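You operate a simulated robot arm through the tools that you are given. There is no shell and no other tool. Be economical: measure what you need, move in short steps, check, and stop when the job is done.

You run a simulated robot arm. Do the job below in one go: nothing can be reset, and whatever is moved stays where it is left.

JOB
Fit the yellow spray button to the white can with the press.
Fine: can from the long grey tray into the green slider, button on its stem, slider in, yellow button of the bench once, slider out; leave the white switch on. Set down upright: what you pick out. Where these are worked on the way, their far stop is far enough and under half their travel is too little: green slider.

It is judged by the outcome, as a careful person would: the job done as asked, and still so three seconds after it is handed in. It fails if anything else is knocked over, pushed out of place, dropped, spilled or broken.

ROBOT AND FRAMES
A 7-joint arm with a two-finger parallel gripper, fixed in place. Base frame: the origin is at the foot of the arm, x ahead of it, y to its left, z up; the work surface is at about z = 0.8. Readings come in m, rad, newtons and seconds.
With the tool pointing down near the work surface it reaches from about 0.24 to 0.68 m from the base axis. Its first joint turns from -1.152 to 1.152 rad. Payload 2.4 kg.
The tool frame sits at the grasp point between the pads (the TCP): z along the fingers, y along the line on which they close. The tips reach 0.03 m beyond it. Largest opening 0.094 m; finger width 0.028, thickness 0.01; the body of the gripper, 0.05 by 0.096 m, starts 0.055 m behind the TCP.
Orientation is that of the tool frame in the base frame, as a unit quaternion [x, y, z, w]. With the fingers straight down and closing along the base's y, the tool's x points along the base's -x, its y along +y and its z along -z.

CONTROLS
- The arm moves only by the tool apply_moves. Its argument "rows" is a list of rows, each a list of 7 numbers: the gripper command, from -1 (fully open) to 1 (shut), values between in proportion, then the shift along the tool's x, y, z in units of 50 mm (1.0 is 50 mm), then the turn, a rotation vector about the tool's x, y, z in units of 8 degrees (1.0 is 8 degrees). In form: [[fingers, x, y, z, wx, wy, wz], ...]. A call has 1 to 20 rows; each row shifts and turns the commanded pose from where the row before left it, along the tool's axes as they then stand. A call with a number of a shift or a turn outside -1 to 1 is refused whole. Rows are played at 5 a second. More than 0.05 m and 0.15 rad between two rows, or a gripper value outside its range, and nothing of the call is played. Where a pose cannot be reached the arm comes as near as it can. A force on the tool above 50 N (or 10 N above the force at the start of the call, whichever is more), or a blocked arm, ends the call early, and 0.2 s more pass. The fingers move at their own pace (about 0.153 m/s each) and stop on an object; they squeeze with about 31 N. The grip force told is the motor's: it shows also when the fingers shut on nothing. Time passes only in rows, and 0.2 s behind the last, so rows that do not move let the fingers close. The reply holds the time, the measured pose of the TCP, the force on the tool along the base axes, the opening and the grip force, in the units named above and with some noise, with the torque about the TCP (base axes, N m) and any sound that the robot's microphone picked up, and new pictures: "show" is both (left out), scene, wrist or none.
- Cameras (640 x 400 px; columns grow to the right, rows downward): "scene" is fixed at [0.0276, 0.4776, 1.4702]; the picture's right is [-0.86, -0.50, 0.00], its down [-0.22, 0.38, -0.90] and it looks along [0.45, -0.78, -0.44] (base axes); focal length 323 px, centre (320, 200). "wrist" rides on the gripper at [0.076, 0.014, -0.103] in the tool frame; the picture's right is [-0.18, 0.98, 0.00], its down [-0.75, -0.14, -0.64] and it looks along [-0.63, -0.12, 0.77] (tool axes); focal length 243 px, centre (320, 200). There is no depth. A picture from a camera that has moved, and an enlarged one, comes with that camera's place and axes in the base frame and with its lens. The place of the scene camera against the robot may be out by one fixed shift of up to 0.025 m in any direction.
- inspect(camera, box): a new picture of the part [left, top, right, bottom] of that camera's present view, enlarged. The clock stands still meanwhile.
- close_job(): hands the job in; it is judged then, once.

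Go step by step. Nothing tells you positions but the pictures and the camera data: compare them with the known pose of the tool, close in by small moves and look again before you grip or let go. The budget is 120 turns and 200 pictures, counting those below and the enlarged ones. Unless the task says otherwise, let go and move clear before handing in.

The tools are called as name(argument=value, ...) on one line, values as JSON. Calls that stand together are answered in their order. apply_moves: Moves the arm, as the interface text tells. Its arguments: {"type":"object","properties":{"rows":{"type":"array","items":{"type":"array","items":{"type":"number"}}},"show":{"type":"string","enum":["both","scene","wrist","none"]}},"required":["rows"]} The other tools are called the same way: inspect (camera, box) takes an enlarged picture of a part of a camera's view; close_job () hands the job in.

At the start:

```text
time: 0.0
tool_pos: [0.3885, -0.1565, 1.1963]
orientation: [0.0, 1.0, -0.001, 0.0]
force: [-0.1, 0.9, 0.1]
wrist_torque: [0.01, 0.02, -0.07]
gripper_width: 0.0941
finger_force: 0.0
```

scene: 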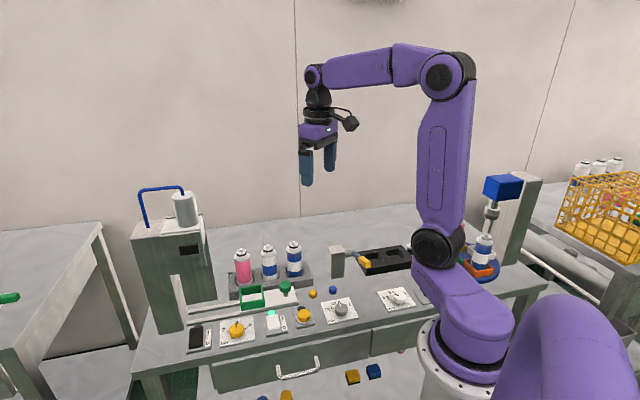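
wrist: 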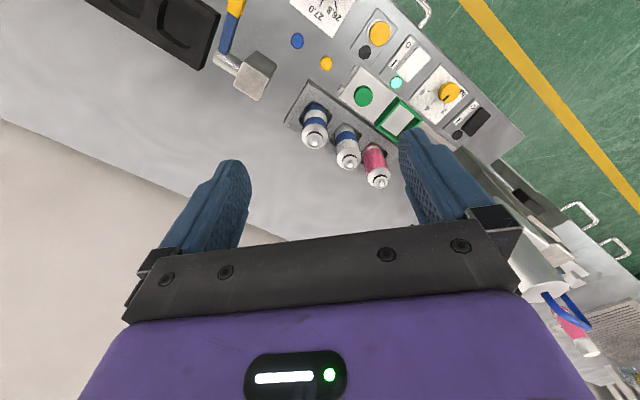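

I see a bench with a press (left), a grey tray with three cans (one pink, two blue/white), a green slider, and buttons. I'll enlarge the views to identify things.

inspect(camera="scene", box=[130, 180, 350, 360])

inspect(camera="wrist", box=[220, 0, 540, 200])

inspect(camera="scene", box=[300, 160, 560, 330])

```text
2.22 times, centred on (240, 270) of scene
camera zoom: at [0.0276, 0.4776, 1.4702], right [-0.86, -0.5, 0.0], down [-0.22, 0.38, -0.9], along [0.45, -0.78, -0.44], focal length 718 px, centre (498, 44)
```

zoom: 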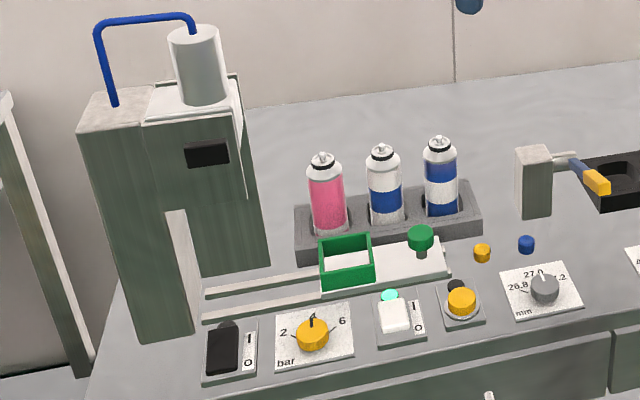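

```text
2.00 times, centred on (380, 100) of wrist
camera zoom: at [0.3116, -0.1437, 1.2975], right [0.18, 0.98, 0.0], down [0.75, -0.14, 0.64], along [0.63, -0.12, -0.77], focal length 485 px, centre (200, 400)
```

zoom: 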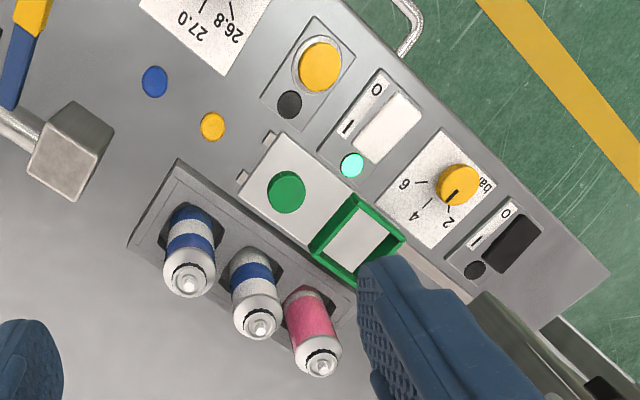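

```text
2.35 times, centred on (430, 245) of scene
camera zoom: at [0.0276, 0.4776, 1.4702], right [-0.86, -0.5, 0.0], down [-0.22, 0.38, -0.9], along [0.45, -0.78, -0.44], focal length 760 px, centre (61, 94)
```

zoom: 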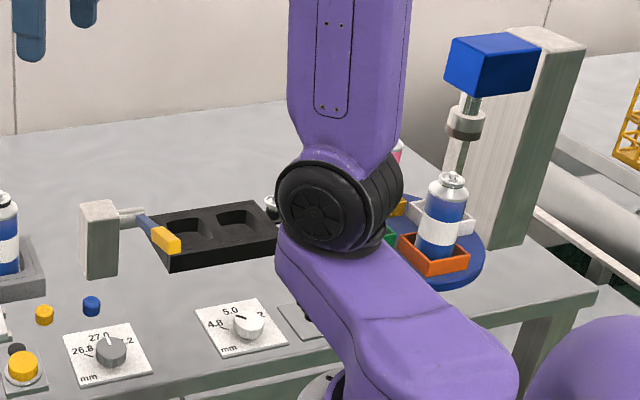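

The bench is turned about 45° to the base. The slider row runs along (+x,+y) to the press, and the middle tray can looks like the white one. The yellow cap is near (0.40,-0.15). I'll turn the gripper 45° so it closes across the row and look again.

apply_moves(rows=[[-1, 0, 0, 0, 0, 0, -0.9375], [-1, 0, 0, 0, 0, 0, -0.9375], [-1, 0, 0, 0, 0, 0, -0.9375], [-1, 0, 0, 0, 0, 0, -0.9375], [-1, 0, 0, 0, 0, 0, -0.9375], [-1, 0, 0, 0, 0, 0, -0.9375], [-1, 0, 0, 0.5, 0, 0, 0], [-1, 0, 0, 0, 0, 0, 0]])

```text
time: 1.8
tool_pos: [0.3878, -0.1579, 1.1707]
orientation: [-0.384, 0.923, 0.0, 0.0]
force: [-0.1, 0.4, -0.2]
wrist_torque: [0.0, 0.01, 0.05]
gripper_width: 0.0939
finger_force: 0.1
camera wrist: at [0.324, -0.2019, 1.2709], right [-0.57, 0.82, 0.0], down [0.63, 0.43, 0.64], along [0.53, 0.36, -0.77], focal length 243 px, centre (320, 200)
```

scene: 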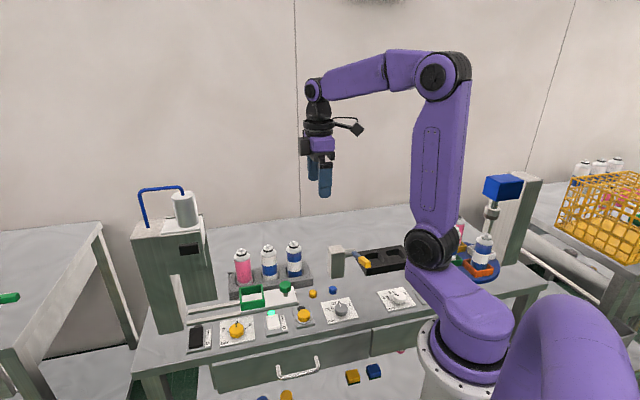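
wrist: 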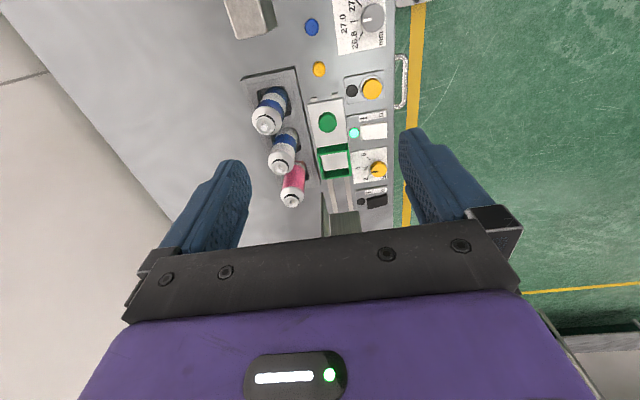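

The view now runs roughly along the slider. I'll enlarge it to measure.

inspect(camera="wrist", box=[230, 10, 410, 240])

inspect(camera="scene", box=[225, 230, 345, 330])

```text
1.74 times, centred on (320, 125) of wrist
camera zoom: at [0.324, -0.2019, 1.2709], right [-0.57, 0.82, 0.0], down [0.63, 0.43, 0.64], along [0.53, 0.36, -0.77], focal length 422 px, centre (320, 330)
```

zoom: 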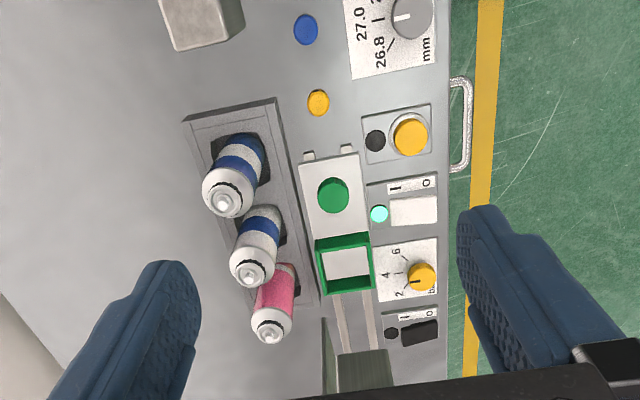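

```text
4.00 times, centred on (285, 280) of scene
camera zoom: at [0.0276, 0.4776, 1.4702], right [-0.86, -0.5, 0.0], down [-0.22, 0.38, -0.9], along [0.45, -0.78, -0.44], focal length 1293 px, centre (460, -120)
```

zoom: 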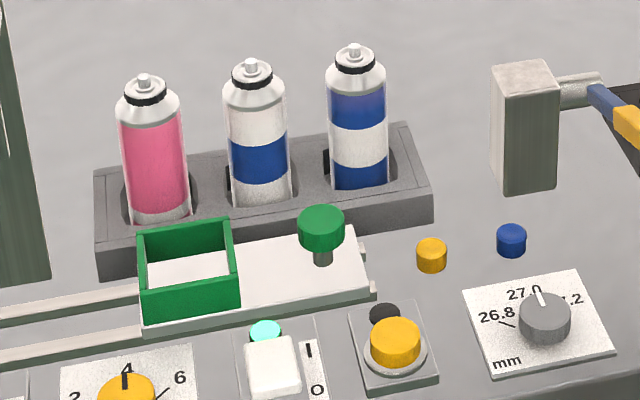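

The white can is the middle one, white body with one blue band, with its stem at about (0.54,-0.134,0.937). I'll move above it.

apply_moves(rows=[[-1, -0.5, -0.36, 0.48, 0, 0, 0], [-1, -0.5, -0.36, 0.48, 0, 0, 0], [-1, -0.5, -0.36, 0.48, 0, 0, 0], [-1, -0.5, -0.36, 0.48, 0, 0, 0], [-1, -0.5, -0.36, 0.48, 0, 0, 0], [-1, 0, 0, 0, 0, 0, 0], [-1, 0, 0, 0, 0, 0, 0]])

```text
time: 3.4
tool_pos: [0.5396, -0.1342, 1.0499]
orientation: [-0.383, 0.924, 0.0, 0.0]
force: [-0.5, -0.4, 0.4]
wrist_torque: [-0.02, 0.0, 0.0]
gripper_width: 0.094
finger_force: 0.1
camera wrist: at [0.476, -0.1789, 1.1522], right [-0.56, 0.83, 0.0], down [0.63, 0.43, 0.64], along [0.53, 0.36, -0.77], focal length 243 px, centre (320, 200)
```

scene: 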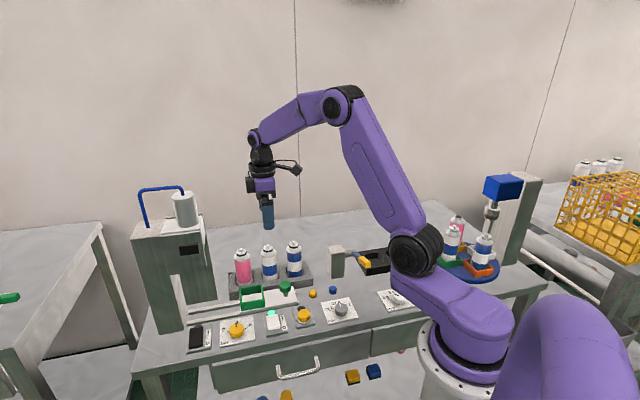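
wrist: 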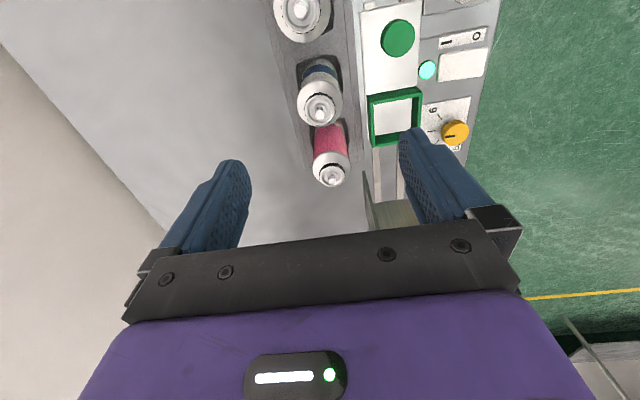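

The stem appears almost exactly on the tool axis. I'll check it enlarged.

inspect(camera="wrist", box=[240, 0, 480, 200])

```text
2.00 times, centred on (360, 100) of wrist
camera zoom: at [0.476, -0.1789, 1.1522], right [-0.56, 0.83, 0.0], down [0.63, 0.43, 0.64], along [0.53, 0.36, -0.77], focal length 485 px, centre (240, 400)
```

zoom: 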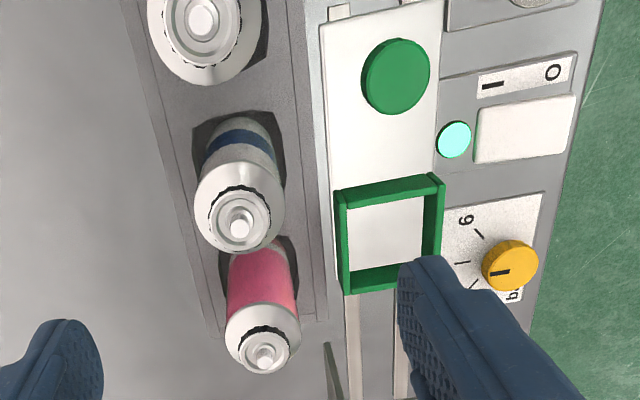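

Aligned. I'll go down to z≈0.885 and look before closing.

apply_moves(rows=[[-1, 0, 0, 0.66, 0, 0, 0], [-1, 0, 0, 0.66, 0, 0, 0], [-1, 0, 0, 0.66, 0, 0, 0], [-1, 0, 0, 0.66, 0, 0, 0], [-1, 0, 0, 0.66, 0, 0, 0], [-1, 0, 0, 0, 0, 0, 0]])

inspect(camera="scene", box=[200, 190, 360, 310])

```text
time: 4.8
tool_pos: [0.5389, -0.1339, 0.8844]
orientation: [-0.383, 0.924, 0.0, 0.0]
force: [-0.4, 0.0, -0.2]
wrist_torque: [0.02, 0.03, 0.04]
gripper_width: 0.0941
finger_force: 0.1
camera wrist: at [0.4755, -0.1777, 0.9864], right [-0.56, 0.83, 0.0], down [0.63, 0.43, 0.64], along [0.53, 0.36, -0.77], focal length 243 px, centre (320, 200)
```

scene: 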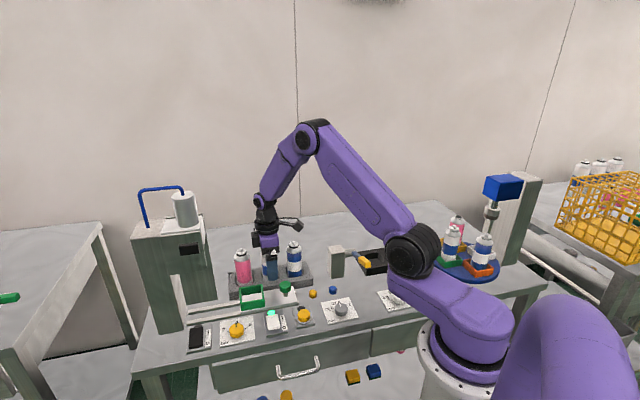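
wrist: 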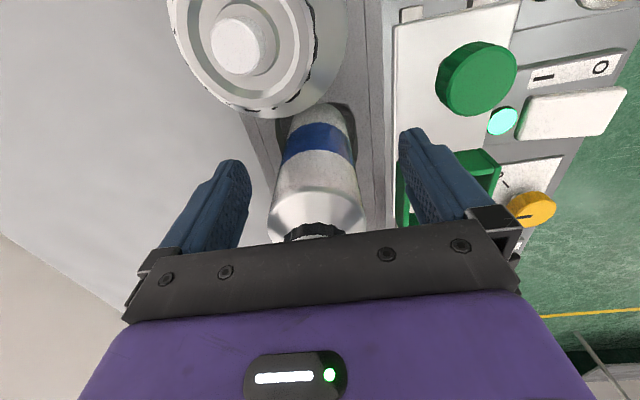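

```text
3.33 times, centred on (280, 250) of scene
camera zoom: at [0.0276, 0.4776, 1.4702], right [-0.86, -0.5, 0.0], down [-0.22, 0.38, -0.9], along [0.45, -0.78, -0.44], focal length 1077 px, centre (453, 33)
```

zoom: 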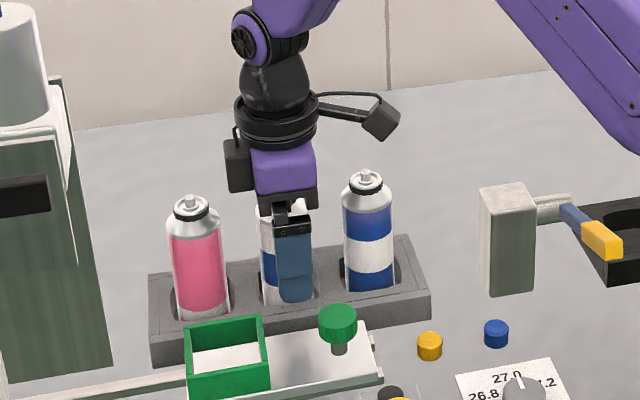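

The stem top nearly reaches the gripper body, so I'll lift 8 mm and then close.

apply_moves(rows=[[-1, 0, 0, -0.16, 0, 0, 0], [-1, 0, 0, 0, 0, 0, 0], [1, 0, 0, 0, 0, 0, 0], [1, 0, 0, 0, 0, 0, 0], [1, 0, 0, 0, 0, 0, 0]], show="wrist")

```text
time: 6.0
tool_pos: [0.5395, -0.1342, 0.8936]
orientation: [-0.384, 0.924, 0.0, 0.0]
force: [1.1, -0.9, 1.4]
wrist_torque: [-0.07, -0.03, -0.01]
gripper_width: 0.0458
finger_force: 30.6
camera wrist: at [0.4754, -0.1776, 0.9955], right [-0.56, 0.83, 0.0], down [0.63, 0.43, 0.64], along [0.53, 0.36, -0.77], focal length 243 px, centre (320, 200)
```

wrist: 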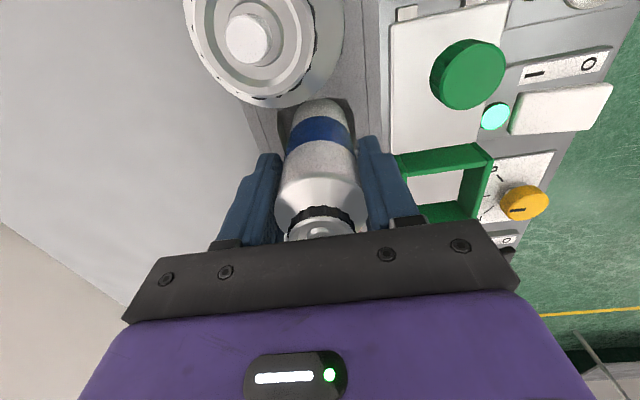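

Gripped. I'll lift 0.1 m, then move across and along to above the green box.

apply_moves(rows=[[1, 0, 0, -0.5, 0, 0, 0], [1, 0, 0, -0.75, 0, 0, 0], [1, 0, 0, -0.75, 0, 0, 0], [1, 0, 0.57, 0, 0, 0, 0], [1, 0, 0.57, 0, 0, 0, 0], [1, 0, 0.57, 0, 0, 0, 0], [1, -0.593, 0, 0, 0, 0, 0], [1, -0.593, 0, 0, 0, 0, 0], [1, 0, 0, 0, 0, 0, 0]])

inspect(camera="wrist", box=[200, 0, 440, 240])

inspect(camera="scene", box=[190, 180, 350, 320])

```text
time: 8.0
tool_pos: [0.5198, -0.0304, 0.994]
orientation: [-0.383, 0.924, 0.0, -0.001]
force: [-0.5, -0.1, -1.9]
wrist_torque: [-0.01, -0.01, 0.02]
gripper_width: 0.0457
finger_force: 31.0
camera wrist: at [0.4569, -0.0748, 1.0953], right [-0.56, 0.83, 0.0], down [0.63, 0.43, 0.64], along [0.53, 0.36, -0.77], focal length 243 px, centre (320, 200)
```

scene: 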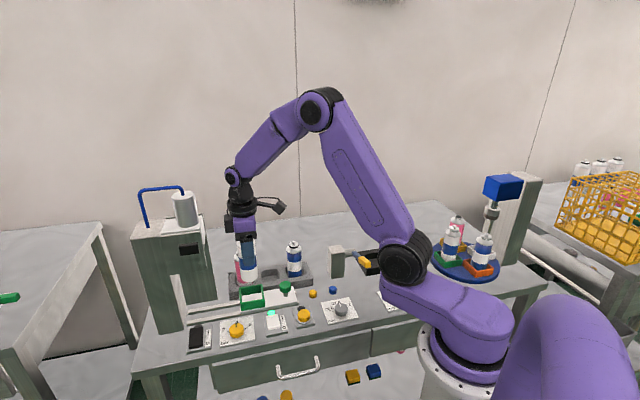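
wrist: 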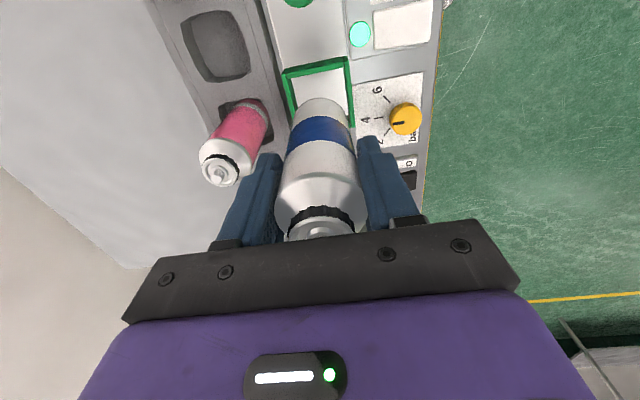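

```text
1.67 times, centred on (320, 120) of wrist
camera zoom: at [0.4569, -0.0748, 1.0953], right [-0.56, 0.83, 0.0], down [0.63, 0.43, 0.64], along [0.53, 0.36, -0.77], focal length 404 px, centre (320, 333)
```

zoom: 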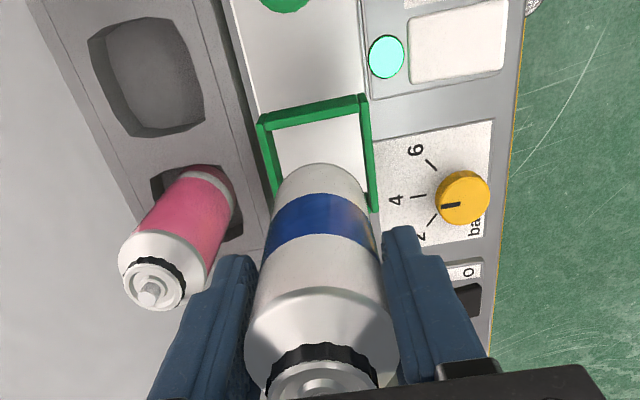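

```text
2.86 times, centred on (270, 250) of scene
camera zoom: at [0.0276, 0.4776, 1.4702], right [-0.86, -0.5, 0.0], down [-0.22, 0.38, -0.9], along [0.45, -0.78, -0.44], focal length 923 px, centre (463, 57)
```

zoom: 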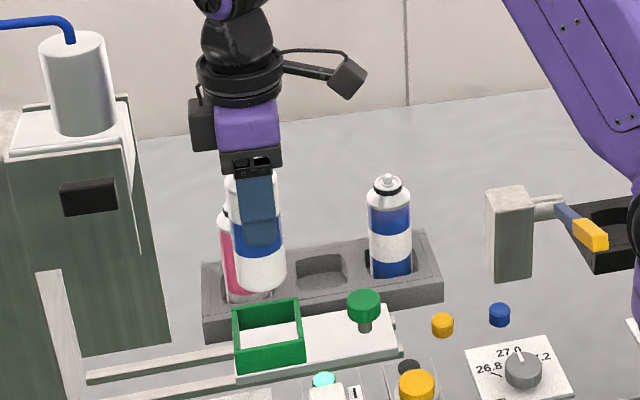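

The can hangs over the box. I'll lower it to just above the rim and check alignment.

apply_moves(rows=[[1, -0.04, 0.03, 0.4, 0, 0, 0], [1, 0, 0, 0.4, 0, 0, 0], [1, 0, 0, 0, 0, 0, 0]], show="none")

inspect(camera="wrist", box=[240, 0, 400, 160])

inspect(camera="scene", box=[210, 220, 310, 320])

```text
time: 8.8
tool_pos: [0.5239, -0.026, 0.9531]
orientation: [-0.383, 0.924, 0.0, 0.0]
force: [-0.6, -0.3, -1.5]
wrist_torque: [0.01, 0.03, -0.03]
gripper_width: 0.0455
finger_force: 30.3
```

```text
2.50 times, centred on (320, 80) of wrist
camera zoom: at [0.4581, -0.0707, 1.0554], right [-0.56, 0.83, 0.0], down [0.63, 0.43, 0.64], along [0.53, 0.36, -0.77], focal length 606 px, centre (320, 500)
```

zoom: 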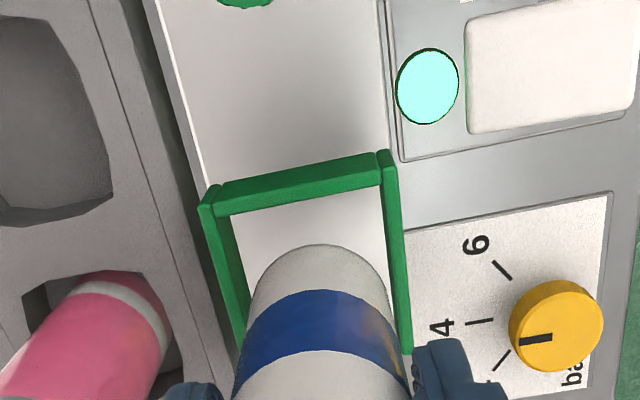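

```text
4.00 times, centred on (260, 270) of scene
camera zoom: at [0.0276, 0.4776, 1.4702], right [-0.86, -0.5, 0.0], down [-0.22, 0.38, -0.9], along [0.45, -0.78, -0.44], focal length 1293 px, centre (560, -80)
```

zoom: 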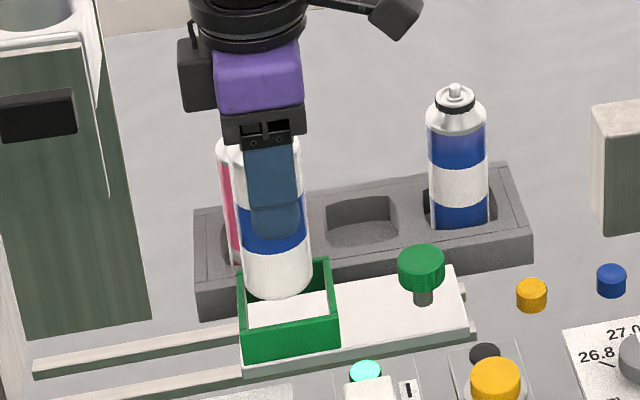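

I need a finer check of the alignment, so I'll zoom closer.

inspect(camera="scene", box=[260, 265, 300, 315])

inspect(camera="scene", box=[255, 250, 305, 315])

```text
8.00 times, centred on (280, 290) of scene
camera zoom: at [0.0276, 0.4776, 1.4702], right [-0.86, -0.5, 0.0], down [-0.22, 0.38, -0.9], along [0.45, -0.78, -0.44], focal length 2585 px, centre (640, -520)
```

zoom: 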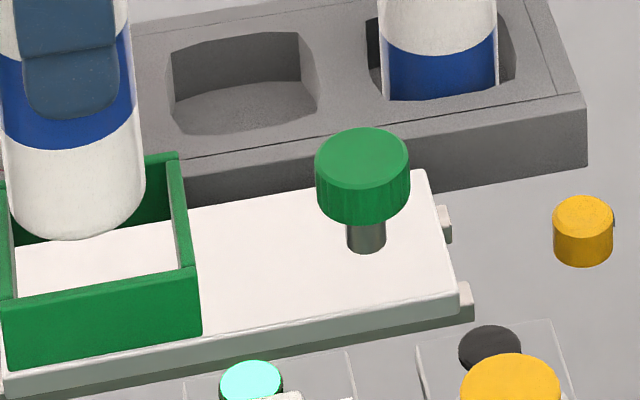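

```text
6.15 times, centred on (280, 282) of scene
camera zoom: at [0.0276, 0.4776, 1.4702], right [-0.86, -0.5, 0.0], down [-0.22, 0.38, -0.9], along [0.45, -0.78, -0.44], focal length 1989 px, centre (566, -308)
```

zoom: 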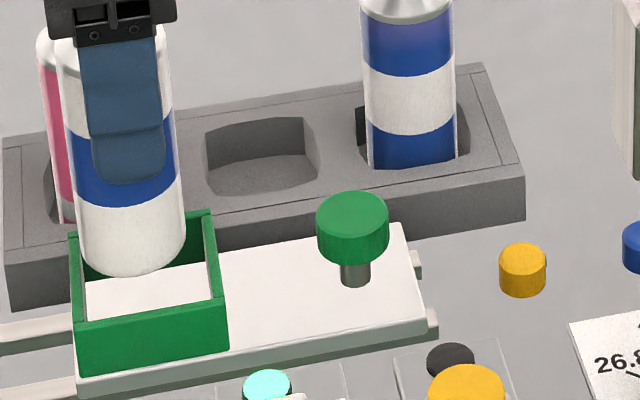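

The can's axis is about 5 mm too far toward the press and 2.5 mm off sideways. I'll correct both and lower to just above the rim.

apply_moves(rows=[[1, 0.1, -0.05, 0, 0, 0, 0], [1, 0, 0, 0.1, 0, 0, 0], [1, 0, 0, 0, 0, 0, 0]], show="none")

inspect(camera="wrist", box=[240, 0, 400, 160])

inspect(camera="scene", box=[255, 250, 305, 315])

```text
time: 9.6
tool_pos: [0.5198, -0.0335, 0.9482]
orientation: [-0.383, 0.924, 0.0, 0.001]
force: [0.4, 0.5, -1.6]
wrist_torque: [0.02, -0.01, 0.03]
gripper_width: 0.0451
finger_force: 31.1
```

```text
2.50 times, centred on (320, 80) of wrist
camera zoom: at [0.4558, -0.0781, 1.0499], right [-0.56, 0.83, 0.0], down [0.63, 0.43, 0.64], along [0.53, 0.36, -0.77], focal length 606 px, centre (320, 500)
```

zoom: 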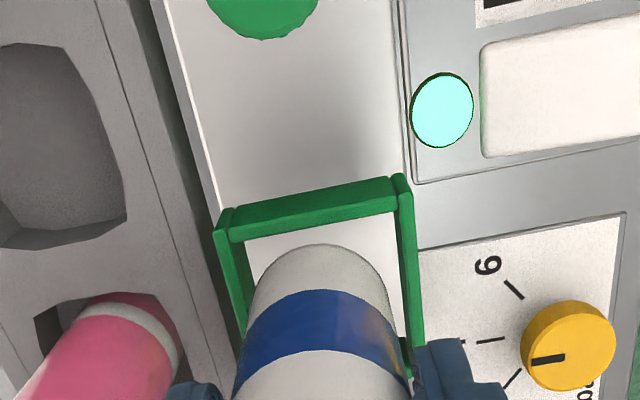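

```text
6.15 times, centred on (280, 282) of scene
camera zoom: at [0.0276, 0.4776, 1.4702], right [-0.86, -0.5, 0.0], down [-0.22, 0.38, -0.9], along [0.45, -0.78, -0.44], focal length 1989 px, centre (566, -308)
```

zoom: 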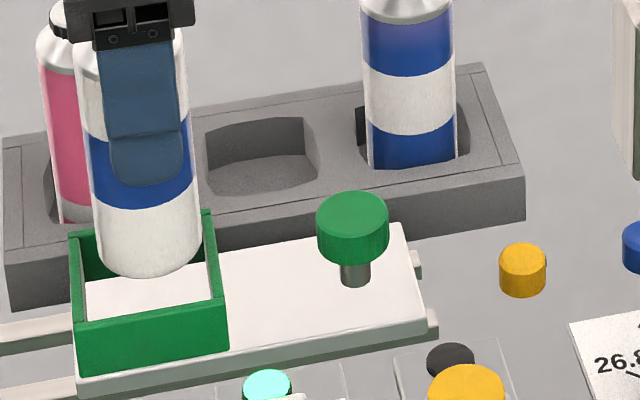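

Now it's slightly over-corrected, well within the box clearance. I'll make a small fix and lower gently into the box.

apply_moves(rows=[[1, -0.035, 0.015, 0.1, 0, 0, 0], [1, 0, 0, 0.15, 0, 0, 0], [1, 0, 0, 0.15, 0, 0, 0], [1, 0, 0, 0, 0, 0, 0]], show="none")

inspect(camera="scene", box=[255, 250, 305, 315])

inspect(camera="wrist", box=[240, 0, 400, 160])

```text
time: 10.6
tool_pos: [0.5205, -0.0304, 0.9291]
orientation: [-0.382, 0.924, 0.0, 0.0]
force: [-0.1, 0.1, -2.0]
wrist_torque: [-0.02, 0.01, 0.01]
gripper_width: 0.0454
finger_force: 30.7
```

```text
6.15 times, centred on (280, 282) of scene
camera zoom: at [0.0276, 0.4776, 1.4702], right [-0.86, -0.5, 0.0], down [-0.22, 0.38, -0.9], along [0.45, -0.78, -0.44], focal length 1989 px, centre (566, -308)
```

zoom: 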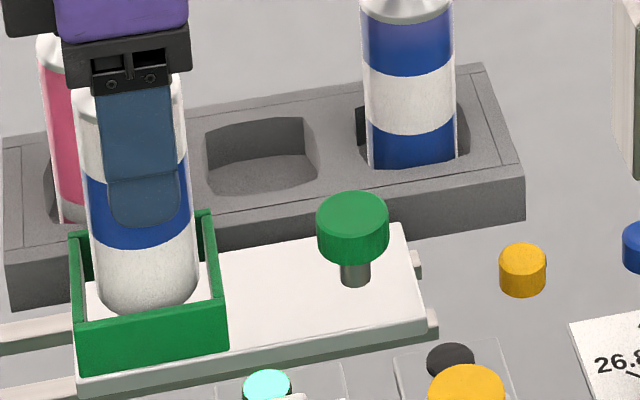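

```text
2.50 times, centred on (320, 80) of wrist
camera zoom: at [0.4571, -0.0753, 1.0296], right [-0.56, 0.83, 0.0], down [0.63, 0.43, 0.64], along [0.53, 0.36, -0.77], focal length 606 px, centre (320, 500)
```

zoom: 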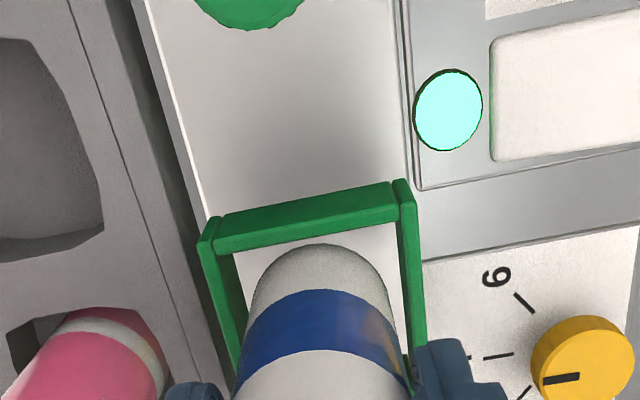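

Centred, with clearance on all sides. Lowering on until contact.

apply_moves(rows=[[1, 0, 0, 0.1, 0, 0, 0], [1, 0, 0, 0.1, 0, 0, 0], [1, 0, 0, 0, 0, 0, 0]], show="none")

inspect(camera="scene", box=[255, 250, 305, 315])

```text
time: 11.4
tool_pos: [0.521, -0.0302, 0.9184]
orientation: [-0.382, 0.924, 0.0, -0.001]
force: [0.6, -0.5, -0.5]
wrist_torque: [-0.04, 0.07, 0.03]
gripper_width: 0.0455
finger_force: 31.3
```

```text
6.15 times, centred on (280, 282) of scene
camera zoom: at [0.0276, 0.4776, 1.4702], right [-0.86, -0.5, 0.0], down [-0.22, 0.38, -0.9], along [0.45, -0.78, -0.44], focal length 1989 px, centre (566, -308)
```

zoom: 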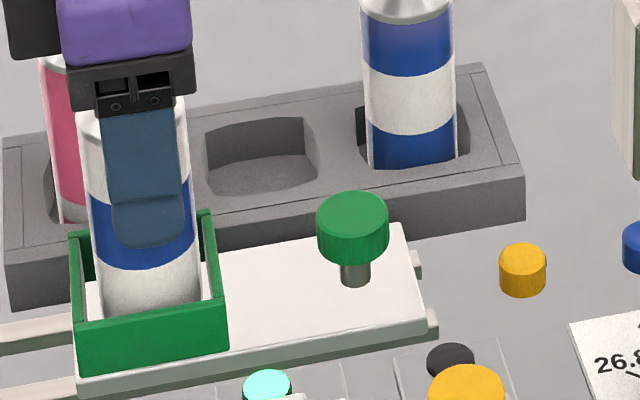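

apply_moves(rows=[[1, 0, 0, 0.06, 0, 0, 0], [1, 0, 0, 0.06, 0, 0, 0], [1, 0, 0, 0, 0, 0, 0]], show="none")

```text
time: 12.2
tool_pos: [0.5209, -0.0304, 0.9127]
orientation: [-0.383, 0.924, 0.001, 0.0]
force: [-0.6, 0.2, -1.2]
wrist_torque: [0.04, -0.02, 0.04]
gripper_width: 0.0455
finger_force: 31.3
```

No contact yet, so I'll continue in small steps.

apply_moves(rows=[[1, 0, 0, 0.05, 0, 0, 0], [1, 0, 0, 0.05, 0, 0, 0], [1, 0, 0, 0, 0, 0, 0]], show="none")

```text
time: 13.0
tool_pos: [0.5209, -0.0294, 0.9082]
orientation: [-0.383, 0.924, 0.001, 0.002]
force: [-2.5, 6.7, 23.3]
wrist_torque: [0.43, -0.01, 0.05]
gripper_width: 0.0455
finger_force: 30.9
```

Contact with 23 N; I'll look before releasing.

apply_moves(rows=[[1, 0, 0, -0.025, 0, 0, 0], [1, 0, 0, 0, 0, 0, 0]], show="none")

inspect(camera="scene", box=[255, 250, 305, 315])

inspect(camera="wrist", box=[240, 0, 400, 160])

```text
time: 13.6
tool_pos: [0.5227, -0.0314, 0.9087]
orientation: [-0.383, 0.924, 0.0, 0.001]
force: [2.6, 4.5, 11.2]
wrist_torque: [0.42, -0.42, 0.01]
gripper_width: 0.0451
finger_force: 30.8
```

```text
6.15 times, centred on (280, 282) of scene
camera zoom: at [0.0275, 0.4777, 1.4701], right [-0.86, -0.5, 0.0], down [-0.22, 0.38, -0.9], along [0.45, -0.78, -0.44], focal length 1989 px, centre (566, -308)
```

zoom: 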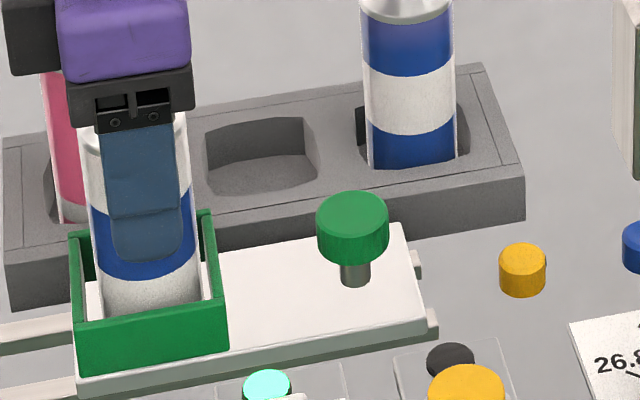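

```text
2.50 times, centred on (320, 80) of wrist
camera zoom: at [0.4574, -0.0751, 1.0107], right [-0.56, 0.83, 0.0], down [0.63, 0.43, 0.64], along [0.53, 0.36, -0.77], focal length 606 px, centre (320, 500)
```

zoom: 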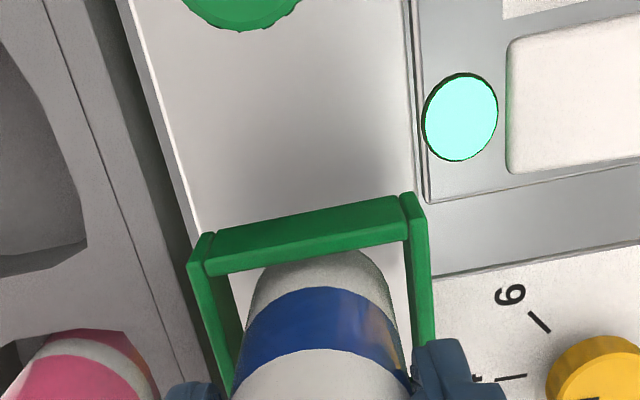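

The can appears seated on the box floor. I'll open partly (the pink can is near) and lift clear.

apply_moves(rows=[[-0.3, 0, 0, 0, 0, 0, 0], [-0.3, 0, 0, 0, 0, 0, 0], [-0.3, 0, 0, 0, 0, 0, 0], [-0.3, 0, 0, -0.3, 0, 0, 0], [-0.3, 0, 0, -0.7, 0, 0, 0], [-0.3, 0, 0, -1, 0, 0, 0], [-0.3, 0, 0, -1, 0, 0, 0], [-0.3, 0, 0, 0, 0, 0, 0]])

inspect(camera="scene", box=[215, 220, 325, 320])

inspect(camera="wrist", box=[220, 0, 440, 200])

```text
time: 15.4
tool_pos: [0.5229, -0.0294, 1.0585]
orientation: [-0.383, 0.924, 0.0, -0.001]
force: [0.3, 0.3, -0.5]
wrist_torque: [-0.02, -0.05, -0.03]
gripper_width: 0.061
finger_force: 0.0
camera wrist: at [0.4588, -0.0743, 1.1594], right [-0.56, 0.83, 0.0], down [0.63, 0.43, 0.64], along [0.53, 0.36, -0.77], focal length 243 px, centre (320, 200)
```

scene: 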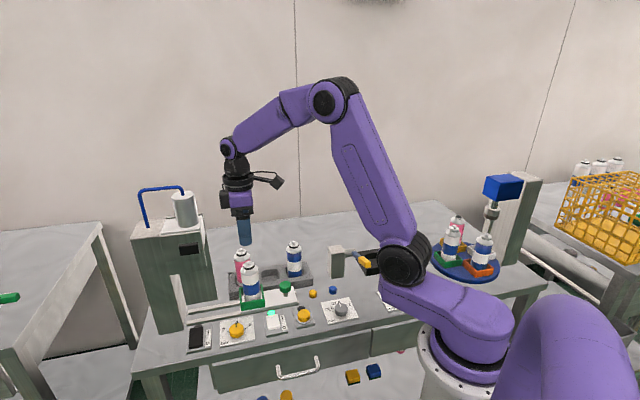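
wrist: 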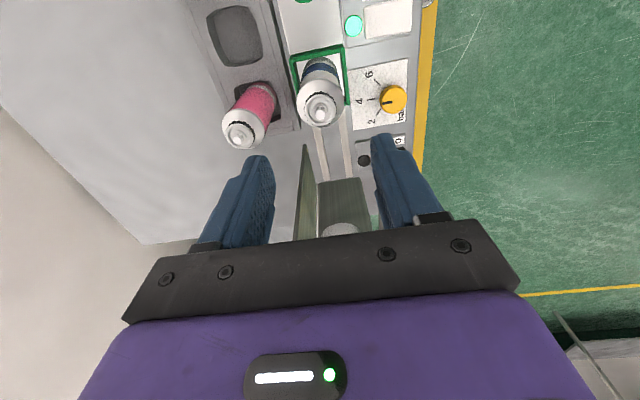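

```text
4.00 times, centred on (270, 270) of scene
camera zoom: at [0.0276, 0.4776, 1.4702], right [-0.86, -0.5, 0.0], down [-0.22, 0.38, -0.9], along [0.45, -0.78, -0.44], focal length 1293 px, centre (520, -80)
```

zoom: 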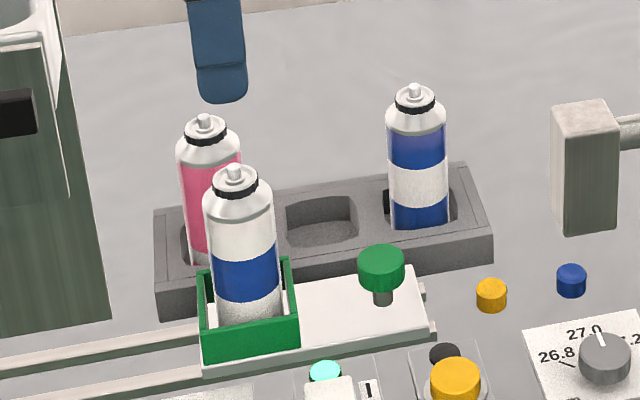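

```text
2.00 times, centred on (330, 100) of wrist
camera zoom: at [0.4588, -0.0743, 1.1594], right [-0.56, 0.83, 0.0], down [0.63, 0.43, 0.64], along [0.53, 0.36, -0.77], focal length 485 px, centre (300, 400)
```

zoom: 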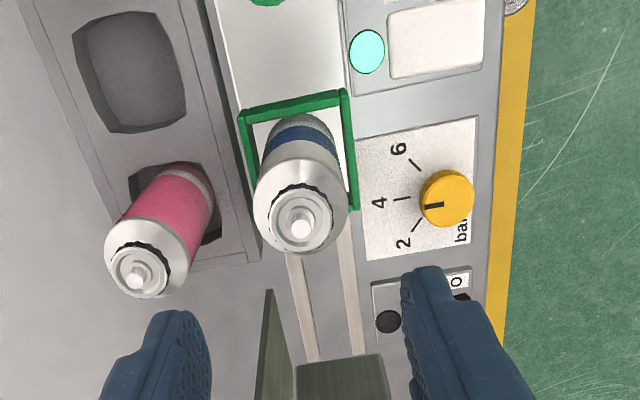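

The can stands upright in the slider box. Next is the yellow cap near (0.405,-0.15), so I'll move above it and look.

apply_moves(rows=[[-0.3, 0.83, 0, 0, 0, 0, 0], [-0.3, 0.83, 0, 0, 0, 0, 0], [-0.3, 0.83, 0, 0, 0, 0, 0], [-0.3, 0.83, 0, 0, 0, 0, 0], [-0.3, 0, 0, 0.8, 0, 0, 0], [-0.3, 0, 0, 0.8, 0, 0, 0], [-0.3, 0, 0, 0.8, 0, 0, 0], [-0.3, 0, 0, 0, 0, 0, 0]])

inspect(camera="wrist", box=[240, 40, 400, 200])

```text
time: 17.2
tool_pos: [0.4028, -0.153, 0.9362]
orientation: [-0.382, 0.924, 0.0, -0.001]
force: [-0.1, 0.2, -0.2]
wrist_torque: [-0.02, -0.01, 0.0]
gripper_width: 0.061
finger_force: 0.1
camera wrist: at [0.3381, -0.1971, 1.0382], right [-0.56, 0.83, 0.0], down [0.63, 0.43, 0.64], along [0.53, 0.36, -0.77], focal length 243 px, centre (320, 200)
```

scene: 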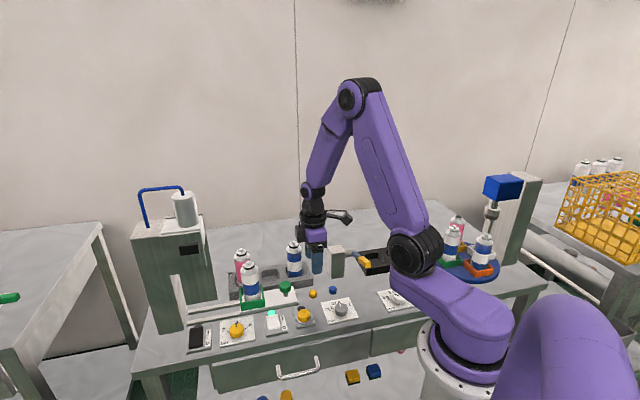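
wrist: 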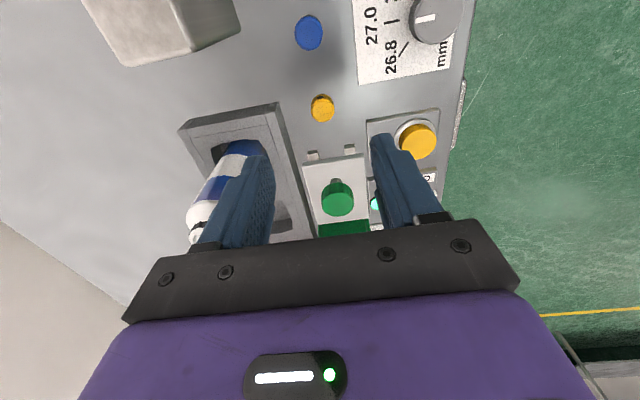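

```text
2.50 times, centred on (320, 120) of wrist
camera zoom: at [0.3381, -0.1971, 1.0382], right [-0.56, 0.83, 0.0], down [0.63, 0.43, 0.64], along [0.53, 0.36, -0.77], focal length 606 px, centre (320, 400)
```

zoom: 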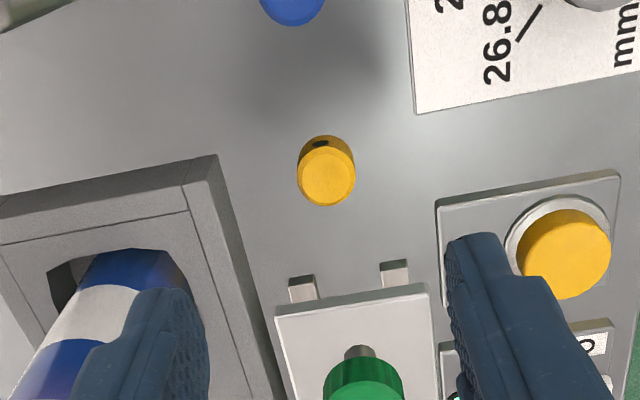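

The cap is about 21 mm wide and 2 mm off the axis. I'll narrow the fingers to avoid the tray, shift, and go most of the way down.

apply_moves(rows=[[0.25, 0, 0.045, 0, 0, 0, 0], [0.25, 0, 0, 0.5, 0, 0, 0], [0.25, 0, 0, 0.5, 0, 0, 0], [0.25, 0, 0, 0.5, 0, 0, 0], [0.25, 0, 0, 0, 0, 0, 0]], show="none")

inspect(camera="wrist", box=[240, 60, 400, 220])

inspect(camera="scene", box=[270, 240, 350, 320])

```text
time: 18.4
tool_pos: [0.4029, -0.15, 0.8633]
orientation: [-0.383, 0.924, 0.001, -0.001]
force: [0.6, 0.2, -0.1]
wrist_torque: [0.0, -0.01, 0.02]
gripper_width: 0.0358
finger_force: 0.1
```

```text
2.50 times, centred on (320, 140) of wrist
camera zoom: at [0.3385, -0.1932, 0.9647], right [-0.56, 0.83, 0.0], down [0.63, 0.43, 0.64], along [0.53, 0.36, -0.77], focal length 606 px, centre (320, 350)
```

zoom: 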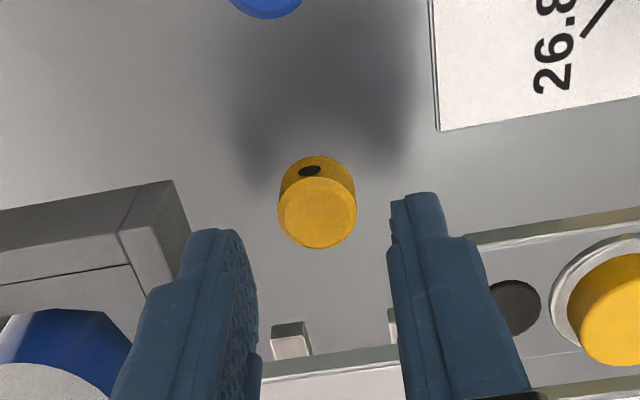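

```text
5.00 times, centred on (310, 280) of scene
camera zoom: at [0.0276, 0.4776, 1.4702], right [-0.86, -0.5, 0.0], down [-0.22, 0.38, -0.9], along [0.45, -0.78, -0.44], focal length 1616 px, centre (370, -200)
```

zoom: 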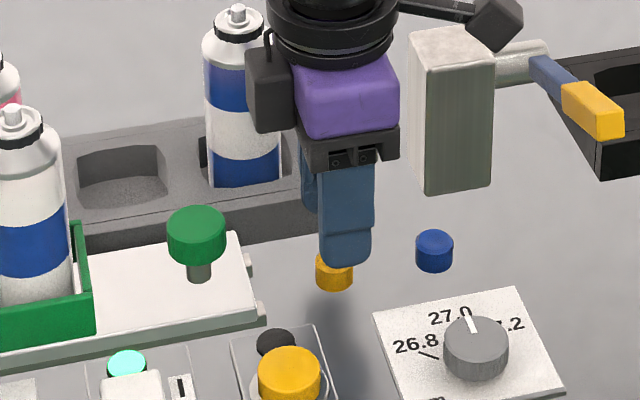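

Cap is centred between the fingers. I'll go down the last 28 mm and close.

apply_moves(rows=[[0.25, 0, 0, 0.3, 0, 0, 0], [0.25, 0, 0, 0.25, 0, 0, 0], [0.25, 0, 0, 0, 0, 0, 0], [1, 0, 0, 0, 0, 0, 0], [1, 0, 0, 0, 0, 0, 0], [1, 0, 0, 0, 0, 0, 0]], show="none")

inspect(camera="wrist", box=[240, 80, 400, 240])

inspect(camera="scene", box=[280, 260, 340, 310])

```text
time: 19.8
tool_pos: [0.4012, -0.1485, 0.837]
orientation: [-0.382, 0.924, 0.0, 0.0]
force: [-0.2, 0.0, -0.9]
wrist_torque: [-0.01, 0.0, -0.02]
gripper_width: 0.0093
finger_force: 30.7
```

```text
2.50 times, centred on (320, 160) of wrist
camera zoom: at [0.3378, -0.1926, 0.9387], right [-0.56, 0.83, 0.0], down [0.63, 0.43, 0.64], along [0.53, 0.36, -0.77], focal length 606 px, centre (320, 300)
```

zoom: 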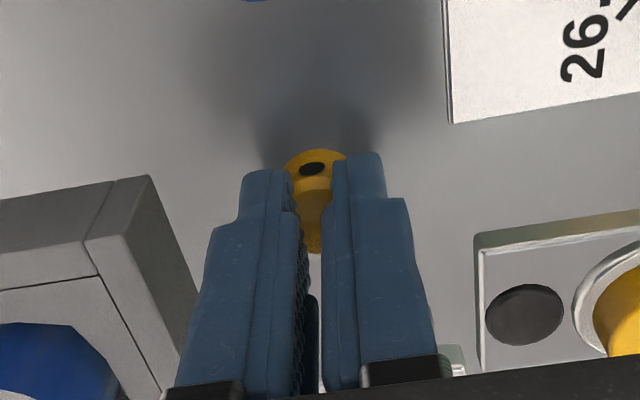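

```text
8.00 times, centred on (310, 285) of scene
camera zoom: at [0.0276, 0.4776, 1.4702], right [-0.86, -0.5, 0.0], down [-0.22, 0.38, -0.9], along [0.45, -0.78, -0.44], focal length 2585 px, centre (400, -480)
```

zoom: 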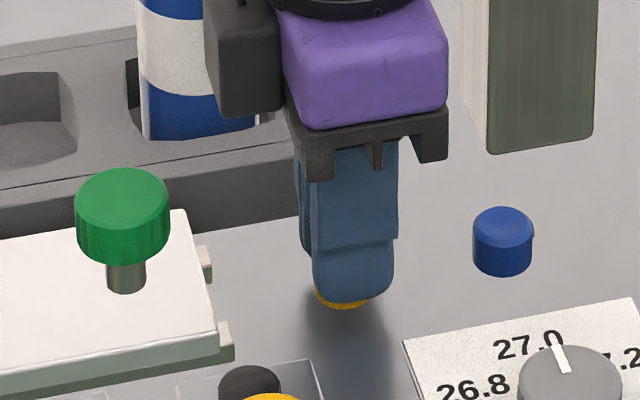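

The opening reads 9 mm, less than the cap's width. I'll lift slightly and look at how it sits.

apply_moves(rows=[[1, 0, 0, -0.3, 0, 0, 0], [1, 0, 0, -0.3, 0, 0, 0], [1, 0, 0, 0, 0, 0, 0]], show="none")

inspect(camera="wrist", box=[280, 100, 360, 200])

inspect(camera="scene", box=[290, 250, 340, 310])

```text
time: 20.6
tool_pos: [0.4025, -0.1481, 0.8681]
orientation: [-0.382, 0.924, 0.0, 0.001]
force: [-0.5, -0.2, -0.1]
wrist_torque: [0.0, -0.01, -0.02]
gripper_width: 0.0091
finger_force: 31.2
```

```text
4.00 times, centred on (320, 150) of wrist
camera zoom: at [0.3388, -0.1921, 0.9687], right [-0.56, 0.83, 0.0], down [0.63, 0.43, 0.64], along [0.53, 0.36, -0.77], focal length 970 px, centre (320, 400)
```

zoom: 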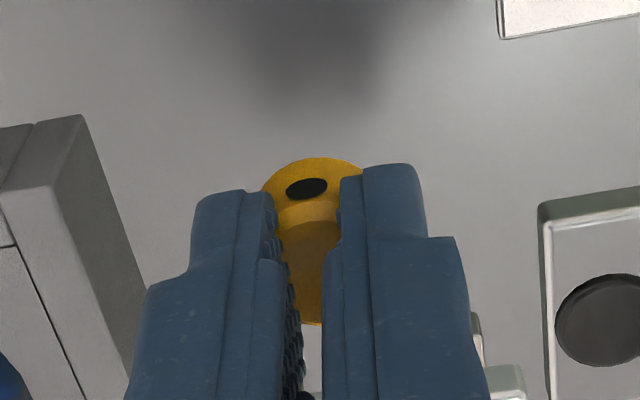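

```text
6.67 times, centred on (315, 280) of scene
camera zoom: at [0.0276, 0.4776, 1.4702], right [-0.86, -0.5, 0.0], down [-0.22, 0.38, -0.9], along [0.45, -0.78, -0.44], focal length 2154 px, centre (353, -333)
```

zoom: 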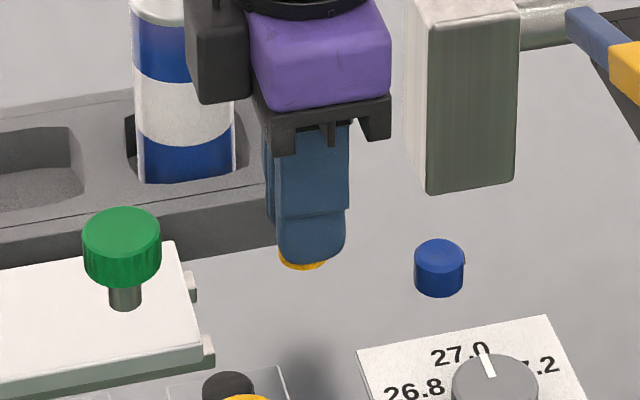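

The cap is held and lifted, centred at the tips. I'll raise it and carry it over the can's stem.

apply_moves(rows=[[1, 0, 0, -0.8, 0, 0, 0], [1, 0, 0, -0.8, 0, 0, 0], [1, 0, 0, -0.8, 0, 0, 0], [1, 0, 0, -0.8, 0, 0, 0], [1, -0.7, 0, 0, 0, 0, 0], [1, -0.7, 0, 0, 0, 0, 0], [1, -0.7, 0, 0, 0, 0, 0], [1, -0.7, 0, 0, 0, 0, 0], [1, 0, 0, 0, 0, 0, 0]], show="none")

inspect(camera="wrist", box=[240, 60, 440, 220])

inspect(camera="scene", box=[220, 210, 300, 290])

```text
time: 22.6
tool_pos: [0.4993, -0.0486, 1.0287]
orientation: [-0.383, 0.924, -0.001, 0.0]
force: [-0.2, 0.7, 0.6]
wrist_torque: [0.0, -0.01, 0.02]
gripper_width: 0.0092
finger_force: 31.3
```

```text
2.50 times, centred on (340, 140) of wrist
camera zoom: at [0.4353, -0.0926, 1.1305], right [-0.56, 0.83, 0.0], down [0.63, 0.43, 0.64], along [0.53, 0.36, -0.77], focal length 606 px, centre (270, 350)
```

zoom: 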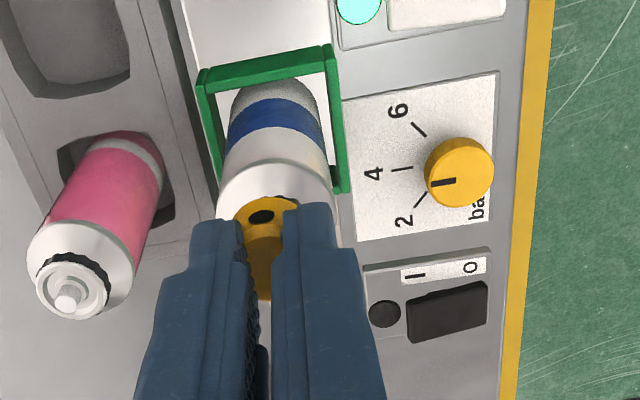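

```text
5.00 times, centred on (260, 250) of scene
camera zoom: at [0.0276, 0.4776, 1.4702], right [-0.86, -0.5, 0.0], down [-0.22, 0.38, -0.9], along [0.45, -0.78, -0.44], focal length 1616 px, centre (620, -50)
```

zoom: 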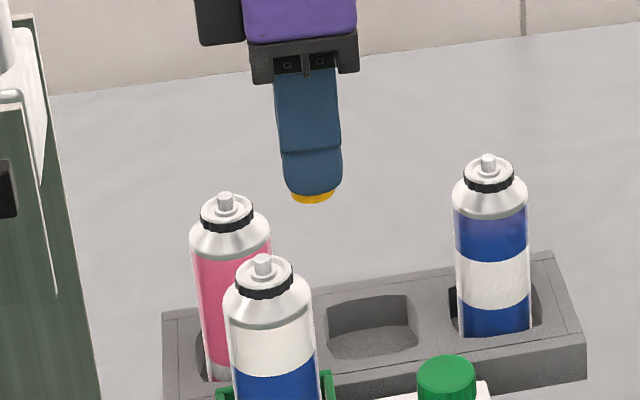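

The stem is about 31 mm farther along the slider direction and perhaps 3 mm sideways. I'll shift and recheck.

apply_moves(rows=[[1, -0.31, -0.03, 0, 0, 0, 0], [1, -0.31, -0.02, 0, 0, 0, 0], [1, 0, 0, 0.3, 0, 0, 0], [1, 0, 0, 0, 0, 0, 0]], show="none")

inspect(camera="wrist", box=[240, 60, 400, 220])

inspect(camera="scene", box=[235, 230, 275, 280])

```text
time: 23.6
tool_pos: [0.5248, -0.0279, 1.0112]
orientation: [-0.382, 0.924, 0.0, 0.001]
force: [-0.7, -0.8, -0.1]
wrist_torque: [0.02, 0.04, -0.01]
gripper_width: 0.0092
finger_force: 30.8
```

```text
2.50 times, centred on (320, 140) of wrist
camera zoom: at [0.4602, -0.0723, 1.1136], right [-0.56, 0.83, 0.0], down [0.63, 0.43, 0.64], along [0.53, 0.36, -0.77], focal length 606 px, centre (320, 350)
```

zoom: 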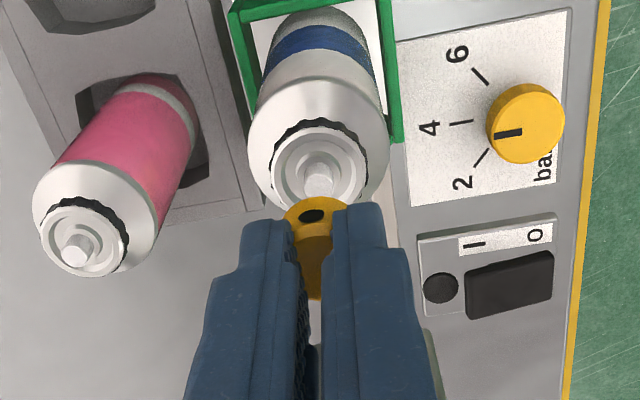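

```text
8.00 times, centred on (255, 255) of scene
camera zoom: at [0.0276, 0.4776, 1.4702], right [-0.86, -0.5, 0.0], down [-0.22, 0.38, -0.9], along [0.45, -0.78, -0.44], focal length 2585 px, centre (840, -240)
```

zoom: 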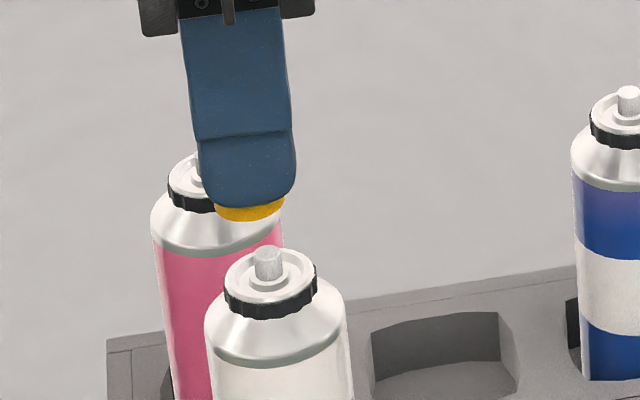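

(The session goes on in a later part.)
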